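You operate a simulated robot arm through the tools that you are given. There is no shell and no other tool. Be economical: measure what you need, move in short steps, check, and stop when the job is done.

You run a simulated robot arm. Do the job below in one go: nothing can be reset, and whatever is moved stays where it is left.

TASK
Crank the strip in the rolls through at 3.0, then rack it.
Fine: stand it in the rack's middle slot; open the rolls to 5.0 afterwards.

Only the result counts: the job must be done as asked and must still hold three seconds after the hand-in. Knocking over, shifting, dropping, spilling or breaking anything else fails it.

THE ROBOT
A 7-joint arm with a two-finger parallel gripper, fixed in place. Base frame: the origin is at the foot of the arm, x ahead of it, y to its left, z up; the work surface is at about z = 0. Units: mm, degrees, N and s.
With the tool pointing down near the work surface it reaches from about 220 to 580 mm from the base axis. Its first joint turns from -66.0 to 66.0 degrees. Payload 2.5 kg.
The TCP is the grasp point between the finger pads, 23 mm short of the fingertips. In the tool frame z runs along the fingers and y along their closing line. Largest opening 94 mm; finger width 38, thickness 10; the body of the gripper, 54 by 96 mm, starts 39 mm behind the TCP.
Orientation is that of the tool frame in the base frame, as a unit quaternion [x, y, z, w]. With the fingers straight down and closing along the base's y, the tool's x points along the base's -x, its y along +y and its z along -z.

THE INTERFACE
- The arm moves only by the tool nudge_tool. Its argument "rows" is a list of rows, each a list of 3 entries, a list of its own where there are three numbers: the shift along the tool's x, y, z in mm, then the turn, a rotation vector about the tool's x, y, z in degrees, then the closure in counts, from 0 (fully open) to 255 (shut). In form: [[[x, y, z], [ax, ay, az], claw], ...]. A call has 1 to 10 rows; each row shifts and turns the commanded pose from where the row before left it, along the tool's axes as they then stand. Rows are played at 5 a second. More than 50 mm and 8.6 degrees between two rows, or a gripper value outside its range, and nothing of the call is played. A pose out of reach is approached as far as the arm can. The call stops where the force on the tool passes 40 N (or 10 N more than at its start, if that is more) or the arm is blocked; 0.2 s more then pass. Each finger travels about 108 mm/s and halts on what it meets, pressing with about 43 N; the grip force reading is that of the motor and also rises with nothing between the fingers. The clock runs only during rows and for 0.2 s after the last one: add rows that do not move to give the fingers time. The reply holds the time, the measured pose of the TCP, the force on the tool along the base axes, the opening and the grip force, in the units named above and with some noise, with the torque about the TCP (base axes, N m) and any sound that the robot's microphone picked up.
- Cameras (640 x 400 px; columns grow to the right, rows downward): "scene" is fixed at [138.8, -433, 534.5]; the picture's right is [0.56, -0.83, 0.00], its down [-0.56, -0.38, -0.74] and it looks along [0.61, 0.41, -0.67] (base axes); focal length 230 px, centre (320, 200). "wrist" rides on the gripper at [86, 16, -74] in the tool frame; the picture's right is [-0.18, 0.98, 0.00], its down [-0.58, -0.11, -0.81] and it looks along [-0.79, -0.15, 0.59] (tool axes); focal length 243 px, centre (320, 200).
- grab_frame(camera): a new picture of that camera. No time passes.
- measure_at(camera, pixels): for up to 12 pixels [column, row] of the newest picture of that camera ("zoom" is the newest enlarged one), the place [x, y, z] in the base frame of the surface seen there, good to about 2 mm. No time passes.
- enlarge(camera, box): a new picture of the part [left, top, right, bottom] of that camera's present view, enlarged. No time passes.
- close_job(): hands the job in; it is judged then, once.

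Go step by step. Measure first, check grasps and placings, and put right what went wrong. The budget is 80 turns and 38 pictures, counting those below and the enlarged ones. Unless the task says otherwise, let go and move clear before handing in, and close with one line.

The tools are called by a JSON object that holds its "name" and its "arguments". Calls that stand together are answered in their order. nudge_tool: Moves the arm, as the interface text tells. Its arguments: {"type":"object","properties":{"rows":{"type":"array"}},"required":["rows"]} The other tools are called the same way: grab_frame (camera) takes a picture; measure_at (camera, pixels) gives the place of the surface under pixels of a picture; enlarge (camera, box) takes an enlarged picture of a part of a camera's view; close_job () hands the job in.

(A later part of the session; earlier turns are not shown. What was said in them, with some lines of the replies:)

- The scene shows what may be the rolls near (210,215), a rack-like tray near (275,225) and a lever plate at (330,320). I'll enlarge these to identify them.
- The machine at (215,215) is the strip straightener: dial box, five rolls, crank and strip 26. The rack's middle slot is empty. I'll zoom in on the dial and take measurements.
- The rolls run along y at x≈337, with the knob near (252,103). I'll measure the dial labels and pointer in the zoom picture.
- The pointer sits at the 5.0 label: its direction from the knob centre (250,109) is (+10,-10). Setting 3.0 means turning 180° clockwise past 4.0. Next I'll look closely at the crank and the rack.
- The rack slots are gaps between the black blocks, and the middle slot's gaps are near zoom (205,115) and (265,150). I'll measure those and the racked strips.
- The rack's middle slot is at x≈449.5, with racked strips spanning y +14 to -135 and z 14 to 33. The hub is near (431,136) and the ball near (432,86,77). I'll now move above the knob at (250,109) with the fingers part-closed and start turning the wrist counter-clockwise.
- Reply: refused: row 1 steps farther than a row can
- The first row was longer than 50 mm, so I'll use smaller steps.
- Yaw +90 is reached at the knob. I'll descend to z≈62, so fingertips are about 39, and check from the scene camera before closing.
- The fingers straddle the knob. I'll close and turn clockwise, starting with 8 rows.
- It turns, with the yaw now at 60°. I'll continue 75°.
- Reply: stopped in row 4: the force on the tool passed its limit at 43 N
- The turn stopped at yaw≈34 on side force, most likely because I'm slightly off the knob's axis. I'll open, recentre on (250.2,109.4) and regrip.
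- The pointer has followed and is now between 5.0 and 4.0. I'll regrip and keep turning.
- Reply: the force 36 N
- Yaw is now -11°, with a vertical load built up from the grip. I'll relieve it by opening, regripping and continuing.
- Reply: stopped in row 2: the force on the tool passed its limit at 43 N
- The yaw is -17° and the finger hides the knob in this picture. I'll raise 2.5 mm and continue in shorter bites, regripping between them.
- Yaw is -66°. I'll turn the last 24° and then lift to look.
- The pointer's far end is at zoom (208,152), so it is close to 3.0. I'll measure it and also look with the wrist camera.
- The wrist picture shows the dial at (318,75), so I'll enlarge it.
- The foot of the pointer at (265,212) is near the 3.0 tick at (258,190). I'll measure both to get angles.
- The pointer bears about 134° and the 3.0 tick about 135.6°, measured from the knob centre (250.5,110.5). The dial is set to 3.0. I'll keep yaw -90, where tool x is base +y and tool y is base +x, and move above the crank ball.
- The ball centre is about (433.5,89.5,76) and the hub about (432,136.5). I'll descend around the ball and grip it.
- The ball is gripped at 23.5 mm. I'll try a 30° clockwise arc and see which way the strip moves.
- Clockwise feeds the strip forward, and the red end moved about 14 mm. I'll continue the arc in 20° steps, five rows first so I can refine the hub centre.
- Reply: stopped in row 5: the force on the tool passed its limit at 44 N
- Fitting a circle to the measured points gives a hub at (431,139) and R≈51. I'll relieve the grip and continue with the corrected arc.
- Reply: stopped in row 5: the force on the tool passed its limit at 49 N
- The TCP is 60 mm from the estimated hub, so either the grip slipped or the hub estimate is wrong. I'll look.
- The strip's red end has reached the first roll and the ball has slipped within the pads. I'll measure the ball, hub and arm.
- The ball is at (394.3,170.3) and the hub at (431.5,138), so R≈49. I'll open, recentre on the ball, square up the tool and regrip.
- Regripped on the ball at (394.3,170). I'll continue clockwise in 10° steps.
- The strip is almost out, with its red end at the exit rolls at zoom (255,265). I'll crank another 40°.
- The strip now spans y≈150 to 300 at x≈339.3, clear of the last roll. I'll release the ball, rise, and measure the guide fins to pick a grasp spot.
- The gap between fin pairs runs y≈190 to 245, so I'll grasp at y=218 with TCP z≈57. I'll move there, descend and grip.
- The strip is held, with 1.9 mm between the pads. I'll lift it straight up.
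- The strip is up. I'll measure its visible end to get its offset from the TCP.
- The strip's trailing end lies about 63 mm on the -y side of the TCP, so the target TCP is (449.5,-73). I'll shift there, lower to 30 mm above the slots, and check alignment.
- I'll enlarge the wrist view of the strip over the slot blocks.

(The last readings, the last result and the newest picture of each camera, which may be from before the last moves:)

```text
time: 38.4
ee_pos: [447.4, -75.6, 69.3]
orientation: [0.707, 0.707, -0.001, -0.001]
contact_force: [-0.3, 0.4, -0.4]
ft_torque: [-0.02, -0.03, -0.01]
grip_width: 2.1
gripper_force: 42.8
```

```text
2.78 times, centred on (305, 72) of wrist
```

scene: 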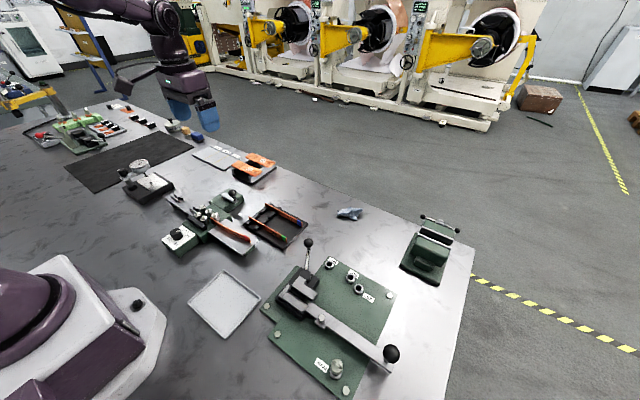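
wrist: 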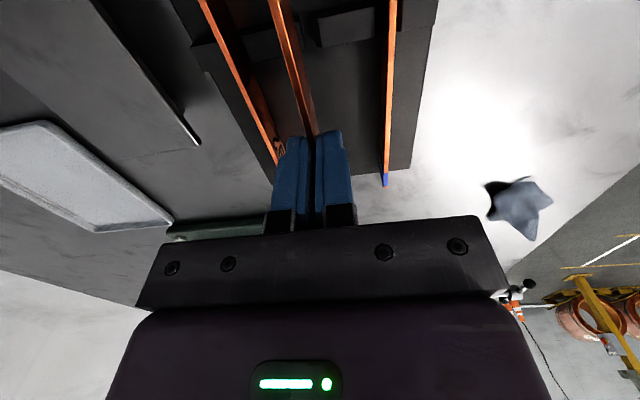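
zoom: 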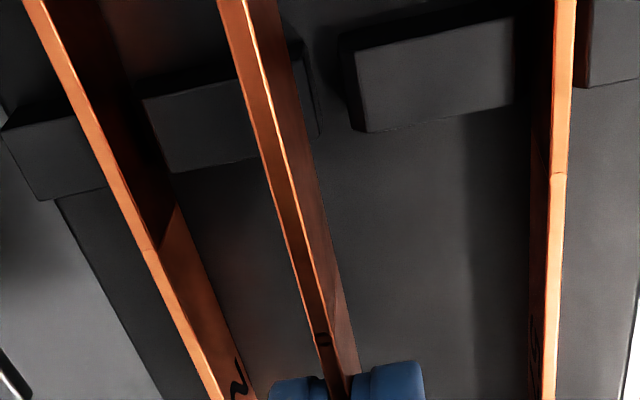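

{"name": "measure_at", "arguments": {"camera": "zoom", "pixels": [[240, 50], [265, 120], [285, 170], [305, 250], [320, 330], [312, 100], [358, 80], [366, 120], [500, 60], [110, 190], [190, 130], [555, 100]]}}

{"name": "measure_at", "arguments": {"camera": "zoom", "pixels": [[262, 50], [300, 60], [308, 80], [362, 55], [362, 100], [375, 110], [375, 60], [150, 110], [100, 150], [90, 110], [565, 200], [150, 250]]}}

```text
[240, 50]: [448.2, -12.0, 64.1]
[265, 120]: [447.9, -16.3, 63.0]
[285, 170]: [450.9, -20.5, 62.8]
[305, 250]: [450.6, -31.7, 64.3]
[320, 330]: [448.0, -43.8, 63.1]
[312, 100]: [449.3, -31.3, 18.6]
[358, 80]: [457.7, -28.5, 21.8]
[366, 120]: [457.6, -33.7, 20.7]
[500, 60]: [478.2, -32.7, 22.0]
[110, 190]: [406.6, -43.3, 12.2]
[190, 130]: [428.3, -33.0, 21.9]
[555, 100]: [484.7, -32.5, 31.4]
```

```text
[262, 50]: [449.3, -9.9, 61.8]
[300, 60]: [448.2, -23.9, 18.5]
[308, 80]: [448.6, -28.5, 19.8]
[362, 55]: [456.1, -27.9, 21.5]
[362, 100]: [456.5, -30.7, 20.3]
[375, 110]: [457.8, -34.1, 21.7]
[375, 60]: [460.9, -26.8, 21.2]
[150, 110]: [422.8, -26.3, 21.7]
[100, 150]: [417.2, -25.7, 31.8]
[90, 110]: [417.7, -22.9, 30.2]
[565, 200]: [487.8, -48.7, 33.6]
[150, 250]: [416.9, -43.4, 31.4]
```

The strip's top edge runs at x≈449, and the middle gap runs about 444.5 to 456, centre ≈450. I'll shift +0.7 in x and +2 in y, then lower to just above the rack floor.

{"name": "nudge_tool", "arguments": {"rows": [[[1.5, 0.7, 0], [0, 0, 0], 255], [[0, 0, 10], [0, 0, 0], 255], [[0, 0, 8], [0, 0, 0], 255], [[0, 0, 5], [0, 0, 0], 255], [[0, 0, 3], [0, 0, 0], 255], [[0, 0, 0], [0, 0, 0], 255]]}}

{"name": "enlarge", "arguments": {"camera": "scene", "box": [235, 195, 307, 250]}}

```text
time: 39.8
ee_pos: [450.2, -72.8, 43.7]
orientation: [0.708, 0.706, 0.0, 0.001]
contact_force: [8.4, 0.0, 2.0]
ft_torque: [0.1, -0.21, -0.31]
grip_width: 1.9
gripper_force: 43.5
```

```text
7.27 times, centred on (271, 222) of scene
```

zoom: 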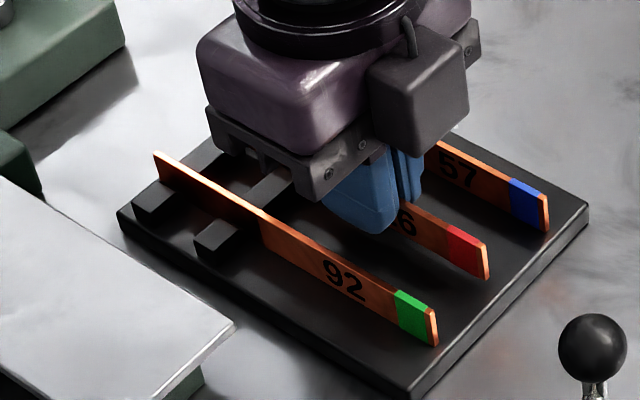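

There is an 8 N push in +x with the matching torque, so the slot's -x side touches the strip. I'll shift +x until it vanishes.

{"name": "nudge_tool", "arguments": {"rows": [[[0, 0.6, 0], [0, 0, 0], 255], [[0, 0, 0], [0, 0, 0], 255]]}}

{"name": "nudge_tool", "arguments": {"rows": [[[0, 0.6, 0], [0, 0, 0], 255], [[0, 0, 0], [0, 0, 0], 255]]}}

```text
time: 40.4
ee_pos: [448.1, -73.4, 43.6]
orientation: [0.708, 0.707, -0.001, 0.0]
contact_force: [10.1, -0.1, 1.5]
ft_torque: [0.11, -0.22, -0.4]
grip_width: 1.9
gripper_force: 43.4
```

```text
time: 41.0
ee_pos: [448.6, -73.2, 42.6]
orientation: [0.708, 0.706, -0.001, -0.002]
contact_force: [7.3, 0.4, 2.8]
ft_torque: [0.13, -0.11, -0.27]
grip_width: 1.7
gripper_force: 43.4
```

{"name": "nudge_tool", "arguments": {"rows": [[[0, 1.0, 0], [0, 0, 0], 255], [[0, 0, 0], [0, 0, 0], 255]]}}

{"name": "enlarge", "arguments": {"camera": "wrist", "box": [190, 0, 420, 144]}}

```text
time: 41.6
ee_pos: [449.9, -72.8, 41.7]
orientation: [0.707, 0.707, -0.002, -0.002]
contact_force: [0.1, -0.5, -0.1]
ft_torque: [-0.02, 0.01, 0.0]
grip_width: 1.9
gripper_force: 43.2
```

```text
2.78 times, centred on (305, 72) of wrist
```

zoom: 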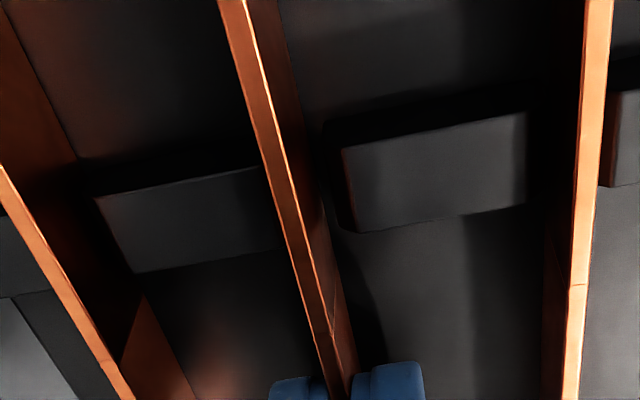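

The side force is now zero. I'll add 0.5 mm in x and creep down to the floor.

{"name": "nudge_tool", "arguments": {"rows": [[[0, 0.5, 0], [0, 0, 0], 255], [[0, 0, 1], [0, 0, 0], 255], [[0, 0, 1], [0, 0, 0], 255], [[0, 0, 0], [0, 0, 0], 255]]}}

```text
time: 42.6
ee_pos: [450.6, -71.6, 41.6]
orientation: [0.707, 0.707, -0.001, 0.0]
contact_force: [0.0, 0.4, -0.5]
ft_torque: [-0.02, -0.02, -0.05]
grip_width: 1.9
gripper_force: 43.2
```

{"name": "nudge_tool", "arguments": {"rows": [[[0, 0, 0.7], [0, 0, 0], 255], [[0, 0, 0.7], [0, 0, 0], 255], [[0, 0, 0], [0, 0, 0], 255]]}}

{"name": "enlarge", "arguments": {"camera": "scene", "box": [260, 205, 312, 250]}}

```text
time: 43.4
ee_pos: [449.5, -71.7, 38.7]
orientation: [0.708, 0.706, -0.001, -0.001]
contact_force: [0.0, 0.1, -0.3]
ft_torque: [0.02, -0.02, 0.0]
grip_width: 1.9
gripper_force: 43.3
```

```text
8.89 times, centred on (286, 228) of scene
```

zoom: 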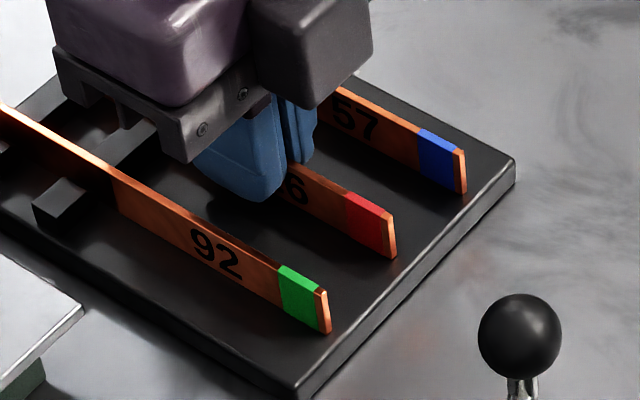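

{"name": "measure_at", "arguments": {"camera": "zoom", "pixels": [[391, 218], [392, 250], [370, 205], [324, 293], [326, 325], [462, 155], [463, 188], [370, 230], [300, 300], [394, 262]]}}

{"name": "nudge_tool", "arguments": {"rows": [[[0, 0, 0.6], [0, 0, 0], 255], [[0, 0, 0.6], [0, 0, 0], 255], [[0, 0, 0], [0, 0, 0], 255]]}}

```text
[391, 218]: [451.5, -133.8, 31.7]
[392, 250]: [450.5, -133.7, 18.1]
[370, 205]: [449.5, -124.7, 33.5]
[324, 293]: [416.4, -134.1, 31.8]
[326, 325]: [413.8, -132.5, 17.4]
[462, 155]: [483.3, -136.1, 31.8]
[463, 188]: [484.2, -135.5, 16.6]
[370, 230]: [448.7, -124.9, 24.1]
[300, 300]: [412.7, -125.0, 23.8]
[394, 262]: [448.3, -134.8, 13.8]
```

```text
time: 44.2
ee_pos: [450.6, -72.7, 37.8]
orientation: [0.708, 0.707, -0.001, 0.0]
contact_force: [-5.5, 1.5, 15.7]
ft_torque: [0.08, 0.17, 0.0]
grip_width: 1.8
gripper_force: 42.7
```

The floor is reached, with 16 N upward. I'll ease up 0.4 mm, open only to about 24 mm to keep clear of the neighbouring strips, then rise.

{"name": "nudge_tool", "arguments": {"rows": [[[0, 0, -0.4], [0, 0, 0], 255], [[0, 0, 0], [0, 0, 0], 240], [[0, 0, 0], [0, 0, 0], 215], [[0, 0, 0], [0, 0, 0], 190], [[0, 0, 0], [0, 0, 0], 190], [[0, 0, -10], [0, 0, 0], 190], [[0, 0, -20], [0, 0, 0], 190], [[0, 0, -40], [0, 0, 0], 190], [[0, 0, -40], [0, 0, 0], 190], [[0, 0, -10], [0, 0, 0], 190]]}}

{"name": "enlarge", "arguments": {"camera": "scene", "box": [240, 198, 312, 254]}}

```text
time: 46.4
ee_pos: [451.1, -73.9, 157.3]
orientation: [0.707, 0.707, -0.001, -0.001]
contact_force: [-0.2, 0.2, -0.3]
ft_torque: [0.0, -0.02, -0.01]
grip_width: 24.1
gripper_force: 0.0
```

```text
7.14 times, centred on (276, 226) of scene
```

zoom: 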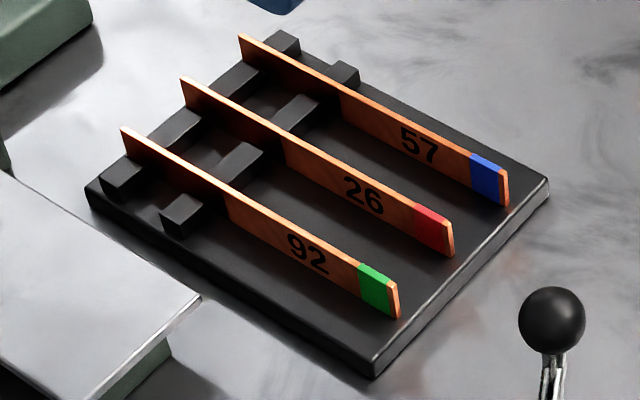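

The strip stands in the middle slot. Now I'll return to the knob at yaw -90 to open the rolls to 5.0.

{"name": "nudge_tool", "arguments": {"rows": [[[30.8, -33.4, 0], [0, 0, 0], 133], [[30.8, -33.4, 0], [0, 0, 0], 133], [[30.8, -33.4, 0], [0, 0, 0], 133], [[30.8, -33.4, 0], [0, 0, 0], 133], [[30.8, -33.4, 0], [0, 0, 0], 133], [[30.2, -33.2, 0], [0, 0, 0], 133], [[0, 0, 0], [0, 0, 0], 133]]}}

```text
time: 48.0
ee_pos: [250.0, 114.4, 160.2]
orientation: [0.708, 0.706, -0.001, -0.001]
contact_force: [0.2, -1.0, 0.2]
ft_torque: [0.0, 0.0, -0.02]
grip_width: 44.8
gripper_force: 0.1
```

{"name": "nudge_tool", "arguments": {"rows": [[[-3, 0.3, 30], [0, 0, 0], 133], [[0, 0, 35], [0, 0, 0], 133], [[0, 0, 25], [0, 0, 0], 133], [[0, 0, 6.5], [0, 0, 0], 133], [[0, 0, 0], [0, 0, 0], 133]]}}

{"name": "nudge_tool", "arguments": {"rows": [[[0, 0, 0], [0, 0, 0], 133]]}}

```text
time: 49.2
ee_pos: [252.1, 108.7, 61.3]
orientation: [0.708, 0.707, 0.0, -0.001]
contact_force: [-0.1, 0.1, 0.1]
ft_torque: [0.0, 0.01, 0.01]
grip_width: 44.9
gripper_force: 0.0
```

```text
time: 49.6
ee_pos: [251.4, 109.0, 61.6]
orientation: [0.708, 0.707, -0.001, -0.002]
contact_force: [-0.3, -0.1, 1.3]
ft_torque: [-0.02, -0.01, 0.0]
grip_width: 44.9
gripper_force: 0.0
```

I'll centre it (+1.5 y, -0.8 x, up 1.5), grip, and turn counter-clockwise in 24° bites.

{"name": "nudge_tool", "arguments": {"rows": [[[1.5, -0.8, -1.5], [0, 0, 0], 133], [[0, 0, 0], [0, 0, 0], 255], [[0, 0, 0], [0, 0, 0], 255], [[0, 0, 0], [0, 0, -8], 255], [[0, 0, 0], [0, 0, -8], 255], [[0, 0, 0], [0, 0, -8], 255], [[0, 0, 0], [0, 0, 0], 133], [[0, 0, 0], [0, 0, 0], 133]]}}

{"name": "nudge_tool", "arguments": {"rows": [[[0, 0, 0], [0, 0, 0], 255], [[0, 0, 0], [0, 0, 0], 255], [[0, 0, 0], [0, 0, -8], 255], [[0, 0, 0], [0, 0, -8], 255], [[0, 0, 0], [0, 0, -8], 255], [[0, 0, 0], [0, 0, 0], 133], [[0, 0, 0], [0, 0, 0], 133]]}}

{"name": "nudge_tool", "arguments": {"rows": [[[0, 0, 0], [0, 0, 0], 255], [[0, 0, 0], [0, 0, 0], 255], [[0, 0, 0], [0, 0, -8], 255], [[0, 0, 0], [0, 0, -8], 255], [[0, 0, 0], [0, 0, -8], 255], [[0, 0, 0], [0, 0, 0], 133], [[0, 0, 0], [0, 0, 0], 133]]}}

```text
time: 51.4
ee_pos: [250.1, 110.7, 63.5]
orientation: [0.545, 0.839, 0.0, 0.0]
contact_force: [0.5, -0.1, -0.1]
ft_torque: [-0.02, 0.0, 0.01]
grip_width: 45.1
gripper_force: 0.1
```

```text
time: 53.0
ee_pos: [250.5, 110.4, 65.0]
orientation: [0.359, 0.934, -0.001, -0.001]
contact_force: [0.4, 0.1, -0.1]
ft_torque: [0.02, -0.02, -0.01]
grip_width: 44.9
gripper_force: 0.1
```

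```text
time: 54.6
ee_pos: [250.6, 108.8, 63.9]
orientation: [0.157, 0.988, 0.0, -0.001]
contact_force: [-1.1, -0.6, 0.6]
ft_torque: [0.01, 0.03, -0.06]
grip_width: 44.9
gripper_force: 0.0
```

Three bites went cleanly and yaw is now -18°. I'll continue, and keep the wrist's return going.

{"name": "nudge_tool", "arguments": {"rows": [[[0, 0, 0], [0, 0, 0], 255], [[0, 0, 0], [0, 0, 0], 255], [[0, 0, 0], [0, 0, -8], 255], [[0, 0, 0], [0, 0, -8], 255], [[0, 0, 0], [0, 0, -8], 255], [[0, 0, 0], [0, 0, 0], 133], [[0, 0, 0], [0, 0, 0], 133]]}}

{"name": "nudge_tool", "arguments": {"rows": [[[0, 0, 0], [0, 0, 0], 255], [[0, 0, 0], [0, 0, 0], 255], [[0, 0, 0], [0, 0, -8], 255], [[0, 0, 0], [0, 0, -8], 255], [[0, 0, 0], [0, 0, -8], 255], [[0, 0, 0], [0, 0, 0], 133], [[0, 0, 0], [0, 0, 0], 133]]}}

{"name": "nudge_tool", "arguments": {"rows": [[[0, 0, 0], [0, 0, 0], 255], [[0, 0, 0], [0, 0, 0], 255], [[0, 0, 0], [0, 0, -8], 255], [[0, 0, 0], [0, 0, -8], 255], [[0, 0, 0], [0, 0, -8], 255], [[0, 0, 0], [0, 0, 0], 133], [[0, 0, 0], [0, 0, 0], 133]]}}

```text
time: 56.2
ee_pos: [250.0, 110.0, 63.1]
orientation: [-0.052, 0.999, 0.0, -0.003]
contact_force: [-0.9, 0.6, -0.8]
ft_torque: [0.04, 0.02, 0.01]
grip_width: 44.9
gripper_force: 0.0
```

```text
time: 57.8
ee_pos: [250.6, 109.8, 64.5]
orientation: [-0.259, 0.966, 0.0, -0.001]
contact_force: [0.7, 0.1, 0.1]
ft_torque: [0.04, 0.02, 0.03]
grip_width: 44.9
gripper_force: 0.1
```

```text
time: 59.4
ee_pos: [250.8, 111.1, 63.9]
orientation: [-0.454, 0.891, 0.001, -0.001]
contact_force: [0.0, 0.1, 0.9]
ft_torque: [0.01, 0.01, -0.02]
grip_width: 45.1
gripper_force: 0.1
```

Yaw is +54°, leaving 36° to go.

{"name": "nudge_tool", "arguments": {"rows": [[[0, 0, 0], [0, 0, 0], 255], [[0, 0, 0], [0, 0, 0], 255], [[0, 0, 0], [0, 0, -8], 255], [[0, 0, 0], [0, 0, -8], 255], [[0, 0, 0], [0, 0, -8], 255], [[0, 0, 0], [0, 0, 0], 133], [[0, 0, 0], [0, 0, 0], 133]]}}

{"name": "nudge_tool", "arguments": {"rows": [[[0, 0, 0], [0, 0, 0], 255], [[0, 0, 0], [0, 0, 0], 255], [[0, 0, 0], [0, 0, -6], 255], [[0, 0, 0], [0, 0, -6], 255], [[0, 0, 0], [0, 0, 0], 255], [[0, 0, 0], [0, 0, 0], 133], [[0, 0, 0], [0, 0, 0], 133], [[0, 0, -40], [0, 0, 0], 133], [[0, 0, -45], [0, 0, 0], 133]]}}

{"name": "enlarge", "arguments": {"camera": "scene", "box": [158, 215, 206, 261]}}

```text
time: 61.0
ee_pos: [249.9, 109.3, 64.0]
orientation: [-0.629, 0.778, 0.001, -0.002]
contact_force: [0.3, 0.0, 0.0]
ft_torque: [0.01, -0.02, 0.01]
grip_width: 44.9
gripper_force: 0.1
```

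```text
time: 63.0
ee_pos: [249.2, 110.9, 147.9]
orientation: [0.707, -0.707, -0.002, 0.001]
contact_force: [-0.4, 1.0, -0.8]
ft_torque: [0.0, -0.02, 0.02]
grip_width: 45.1
gripper_force: 0.0
```

```text
8.70 times, centred on (182, 238) of scene
```

zoom: 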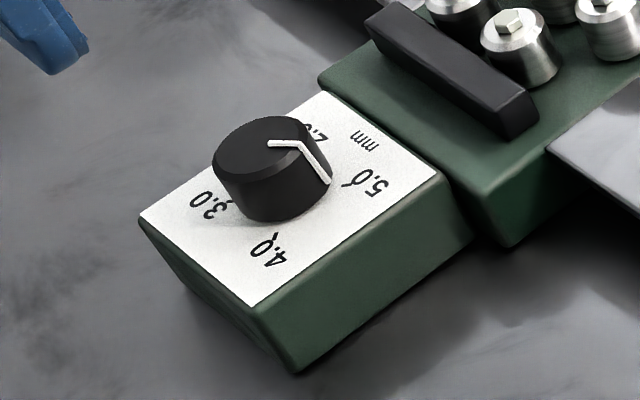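

The pointer's foot is at (329,181), close to the 5.0 tick but slightly different from the start. I'll measure the angles and get a close wrist view.

{"name": "measure_at", "arguments": {"camera": "zoom", "pixels": [[328, 180], [324, 173], [319, 164], [314, 156], [308, 148], [303, 142], [295, 142], [285, 142.5], [275, 143], [345, 185], [349, 183], [341, 187]]}}

{"name": "grab_frame", "arguments": {"camera": "wrist"}}

```text
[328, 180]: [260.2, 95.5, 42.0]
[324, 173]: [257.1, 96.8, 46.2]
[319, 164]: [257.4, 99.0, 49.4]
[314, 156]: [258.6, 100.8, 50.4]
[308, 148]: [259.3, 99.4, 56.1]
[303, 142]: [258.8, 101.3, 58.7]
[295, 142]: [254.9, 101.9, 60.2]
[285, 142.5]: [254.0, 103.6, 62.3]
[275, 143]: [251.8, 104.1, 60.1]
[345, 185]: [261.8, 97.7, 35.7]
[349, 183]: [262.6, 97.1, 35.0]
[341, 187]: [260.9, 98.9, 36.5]
```

```text
4 pictures are left
```

wrist: 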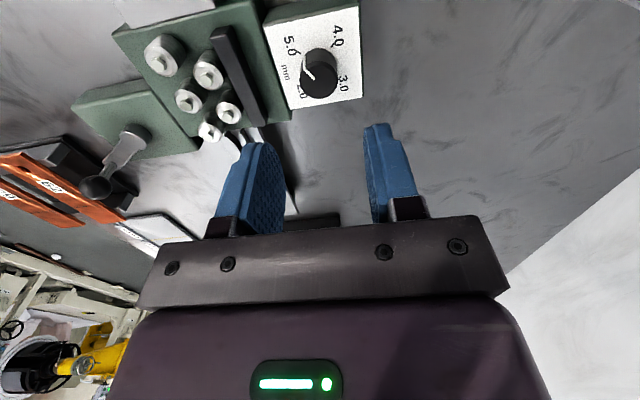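

{"name": "enlarge", "arguments": {"camera": "wrist", "box": [274, 25, 364, 110]}}

```text
4.71 times, centred on (319, 68) of wrist
```

zoom: 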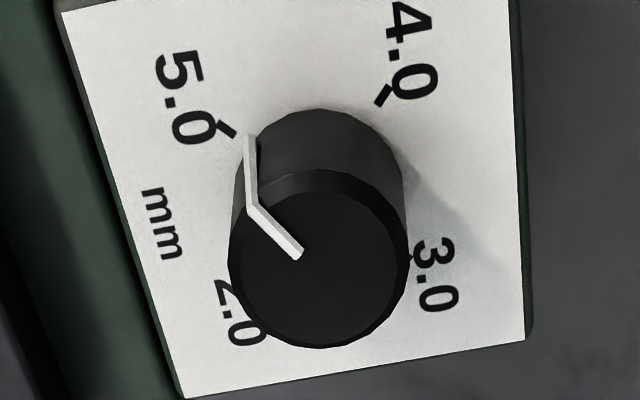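

{"name": "measure_at", "arguments": {"camera": "zoom", "pixels": [[249, 140], [250, 160], [251, 180], [252, 204], [262, 216], [275, 229], [288, 242], [297, 251], [228, 129], [382, 95], [222, 125], [233, 134]]}}

{"name": "measure_at", "arguments": {"camera": "zoom", "pixels": [[250, 145], [250, 150], [250, 155], [251, 170], [251, 190], [251, 197], [257, 210], [268, 222], [281, 235], [293, 247], [387, 89], [376, 102]]}}

```text
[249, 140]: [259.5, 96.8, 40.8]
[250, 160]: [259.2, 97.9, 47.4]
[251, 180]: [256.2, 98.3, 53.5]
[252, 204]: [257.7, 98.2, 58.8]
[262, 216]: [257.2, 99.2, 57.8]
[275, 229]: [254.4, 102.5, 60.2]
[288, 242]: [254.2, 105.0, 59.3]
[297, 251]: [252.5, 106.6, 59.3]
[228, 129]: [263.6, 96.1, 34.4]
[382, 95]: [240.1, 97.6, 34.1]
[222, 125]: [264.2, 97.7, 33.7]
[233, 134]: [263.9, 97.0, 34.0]
```

```text
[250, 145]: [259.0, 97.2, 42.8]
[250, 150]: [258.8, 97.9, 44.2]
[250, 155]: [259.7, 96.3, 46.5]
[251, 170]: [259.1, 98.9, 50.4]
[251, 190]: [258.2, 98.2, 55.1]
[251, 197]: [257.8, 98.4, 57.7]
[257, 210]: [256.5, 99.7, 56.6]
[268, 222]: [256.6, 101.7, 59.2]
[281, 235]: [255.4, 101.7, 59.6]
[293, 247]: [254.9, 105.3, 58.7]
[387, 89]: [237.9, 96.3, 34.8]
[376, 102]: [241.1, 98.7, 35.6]
```

The pointer bears about -56° against the tick's -45°, so it reads roughly 4.88. Small slips added up, and it needs about 11° more counter-clockwise. I'll back the wrist off 8°, descend, grip and turn 12°.

{"name": "nudge_tool", "arguments": {"rows": [[[0, 0, 0], [0, 0, 8], 133], [[0, 0, 40], [0, 0, 0], 133], [[0, 0, 35], [0, 0, 0], 133], [[0, 0, 10], [0, 0, 0], 133], [[0, 0, 0], [0, 0, 0], 133], [[0, 0, 0], [0, 0, 0], 133]]}}

{"name": "nudge_tool", "arguments": {"rows": [[[0, 0, 0], [0, 0, 0], 255], [[0, 0, 0], [0, 0, 0], 255], [[0, 0, 0], [0, 0, -4], 255], [[0, 0, 0], [0, 0, -4], 255], [[0, 0, 0], [0, 0, -4], 255], [[0, 0, 0], [0, 0, 0], 255]]}}

```text
time: 64.4
ee_pos: [249.4, 111.2, 62.6]
orientation: [-0.655, 0.755, 0.002, -0.001]
contact_force: [-0.1, -0.5, -0.9]
ft_torque: [0.02, 0.02, -0.01]
grip_width: 44.9
gripper_force: 0.0
```

```text
time: 65.5
ee_pos: [250.4, 112.0, 63.5]
orientation: [0.712, -0.702, -0.002, 0.0]
contact_force: [0.2, 1.2, -3.3]
ft_torque: [-0.36, -0.38, 0.01]
grip_width: 26.9
gripper_force: 45.0
stopped in row 5: the force on the tool passed its limit at 43 N (the readings are from after the stop); the commanded pose is now the measured one
```

It turned about 9° before the force limit. I'll release, lift and look.

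{"name": "nudge_tool", "arguments": {"rows": [[[0, 0, 0], [0, 0, 0], 133], [[0, 0, 0], [0, 0, 0], 133], [[0, 0, -40], [0, 0, 0], 133], [[0, 0, -45], [0, 0, 0], 133], [[0, 0, 0], [0, 0, 0], 133]]}}

{"name": "enlarge", "arguments": {"camera": "wrist", "box": [274, 25, 364, 110]}}

{"name": "measure_at", "arguments": {"camera": "zoom", "pixels": [[249, 140]]}}

```text
time: 66.7
ee_pos: [250.1, 111.4, 150.2]
orientation: [0.712, -0.703, -0.002, 0.0]
contact_force: [0.5, -0.4, -0.9]
ft_torque: [0.01, -0.01, 0.0]
grip_width: 44.8
gripper_force: 0.1
```

```text
4.71 times, centred on (319, 68) of wrist
```

zoom: 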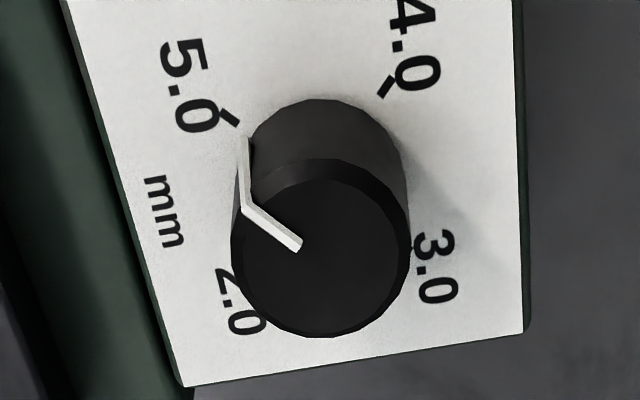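

```text
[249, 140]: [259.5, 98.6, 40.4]
```

{"name": "measure_at", "arguments": {"camera": "zoom", "pixels": [[245, 145], [245, 155], [245, 165], [244, 180], [244, 190], [244, 200], [247, 207], [255, 214], [265, 222], [275, 230], [285, 238], [295, 246]]}}

{"name": "measure_at", "arguments": {"camera": "zoom", "pixels": [[245, 150], [245, 160], [245, 170], [244, 185], [244, 195], [229, 118], [235, 122], [224, 113], [386, 85], [232, 250], [410, 245], [322, 337]]}}

```text
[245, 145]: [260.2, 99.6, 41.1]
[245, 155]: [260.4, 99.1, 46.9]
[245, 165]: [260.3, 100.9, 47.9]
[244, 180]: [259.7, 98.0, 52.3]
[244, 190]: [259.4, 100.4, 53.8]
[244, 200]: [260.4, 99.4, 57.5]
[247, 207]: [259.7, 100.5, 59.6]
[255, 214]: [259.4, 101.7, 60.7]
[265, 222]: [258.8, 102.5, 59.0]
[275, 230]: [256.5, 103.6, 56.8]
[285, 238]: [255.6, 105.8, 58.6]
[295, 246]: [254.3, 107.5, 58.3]
```

```text
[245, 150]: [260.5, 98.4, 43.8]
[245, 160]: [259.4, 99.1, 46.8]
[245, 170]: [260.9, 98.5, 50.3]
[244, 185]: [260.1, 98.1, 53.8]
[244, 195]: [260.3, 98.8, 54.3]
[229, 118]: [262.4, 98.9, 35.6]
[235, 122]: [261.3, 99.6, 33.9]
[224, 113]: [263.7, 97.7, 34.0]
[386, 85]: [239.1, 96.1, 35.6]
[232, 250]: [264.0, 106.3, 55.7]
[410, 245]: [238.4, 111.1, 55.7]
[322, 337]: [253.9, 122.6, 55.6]
```

The pointer now bears about -49°, with the tick at -45°. I'll take one scene comparison with the original 5.0 picture.

{"name": "enlarge", "arguments": {"camera": "scene", "box": [158, 215, 206, 261]}}

```text
8.70 times, centred on (182, 238) of scene
```

zoom: 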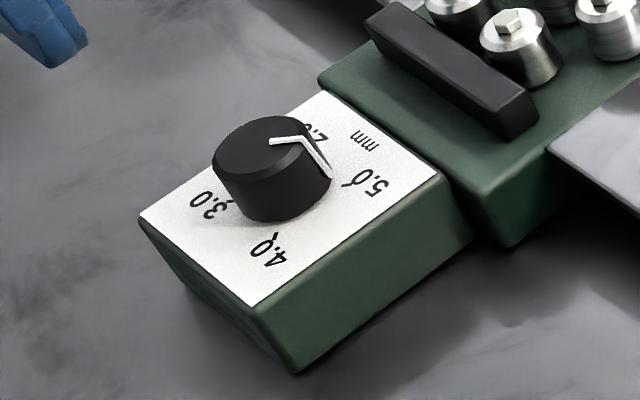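

Against the original picture it is still about 3-4° short. I'll make one small correction: recentre by -1.3 in y, back off 5°, grip, and turn 5.2°.

{"name": "nudge_tool", "arguments": {"rows": [[[1.4, 0, 0], [0, 0, 5], 133], [[0, 0, 40], [0, 0, 0], 133], [[0, 0, 35], [0, 0, 0], 133], [[0, 0, 11], [0, 0, 0], 133], [[0, 0, 0], [0, 0, 0], 133], [[0, 0, 0], [0, 0, 0], 255], [[0, 0, 0], [0, 0, 0], 255]]}}

{"name": "nudge_tool", "arguments": {"rows": [[[0, 0, 0], [0, 0, -2.6], 255], [[0, 0, 0], [0, 0, -2.6], 255], [[0, 0, 0], [0, 0, 0], 255]]}}

{"name": "nudge_tool", "arguments": {"rows": [[[0, 0, 0], [0, 0, 0], 133], [[0, 0, 0], [0, 0, 0], 133], [[0, 0, -40], [0, 0, 0], 133], [[0, 0, -45], [0, 0, 0], 133], [[0, 0, 0], [0, 0, 0], 133]]}}

{"name": "enlarge", "arguments": {"camera": "scene", "box": [158, 215, 206, 261]}}

```text
time: 68.3
ee_pos: [250.4, 110.1, 62.2]
orientation: [-0.681, 0.733, 0.002, -0.002]
contact_force: [-0.3, 0.9, -9.8]
ft_torque: [-0.28, -0.54, 0.05]
grip_width: 26.6
gripper_force: 44.9
```

```text
time: 69.1
ee_pos: [250.3, 110.5, 62.5]
orientation: [0.713, -0.701, -0.002, 0.001]
contact_force: [1.9, 1.1, -7.4]
ft_torque: [-0.46, -0.49, -0.02]
grip_width: 26.7
gripper_force: 45.2
```

```text
time: 70.3
ee_pos: [247.5, 109.3, 147.6]
orientation: [0.714, -0.701, -0.001, 0.001]
contact_force: [-0.2, -0.2, -0.2]
ft_torque: [-0.01, 0.03, 0.03]
grip_width: 45.0
gripper_force: 0.1
```

```text
8.70 times, centred on (182, 238) of scene
```

zoom: 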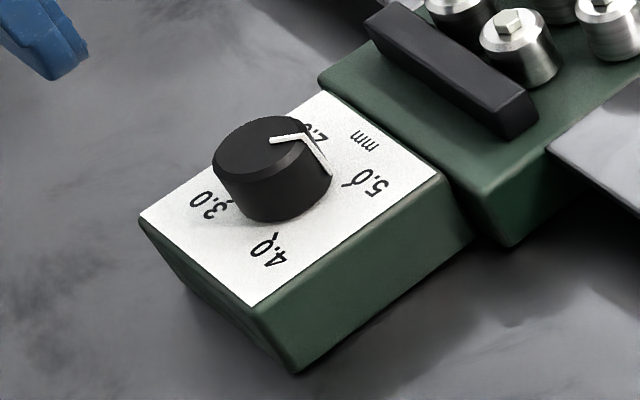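

The pointer at (271,141)-(306,134)-(331,173) matches the original 5.0 picture. The strip is racked and the hand is clear, so I'm handing in.

{"name": "close_job", "arguments": {}}

```text
The job is handed in.
```

I cranked the strip through the rolls at 3.0 and stood it in the rack's middle slot. I then opened the rolls to 5.0, within about 2° of the tick by camera.
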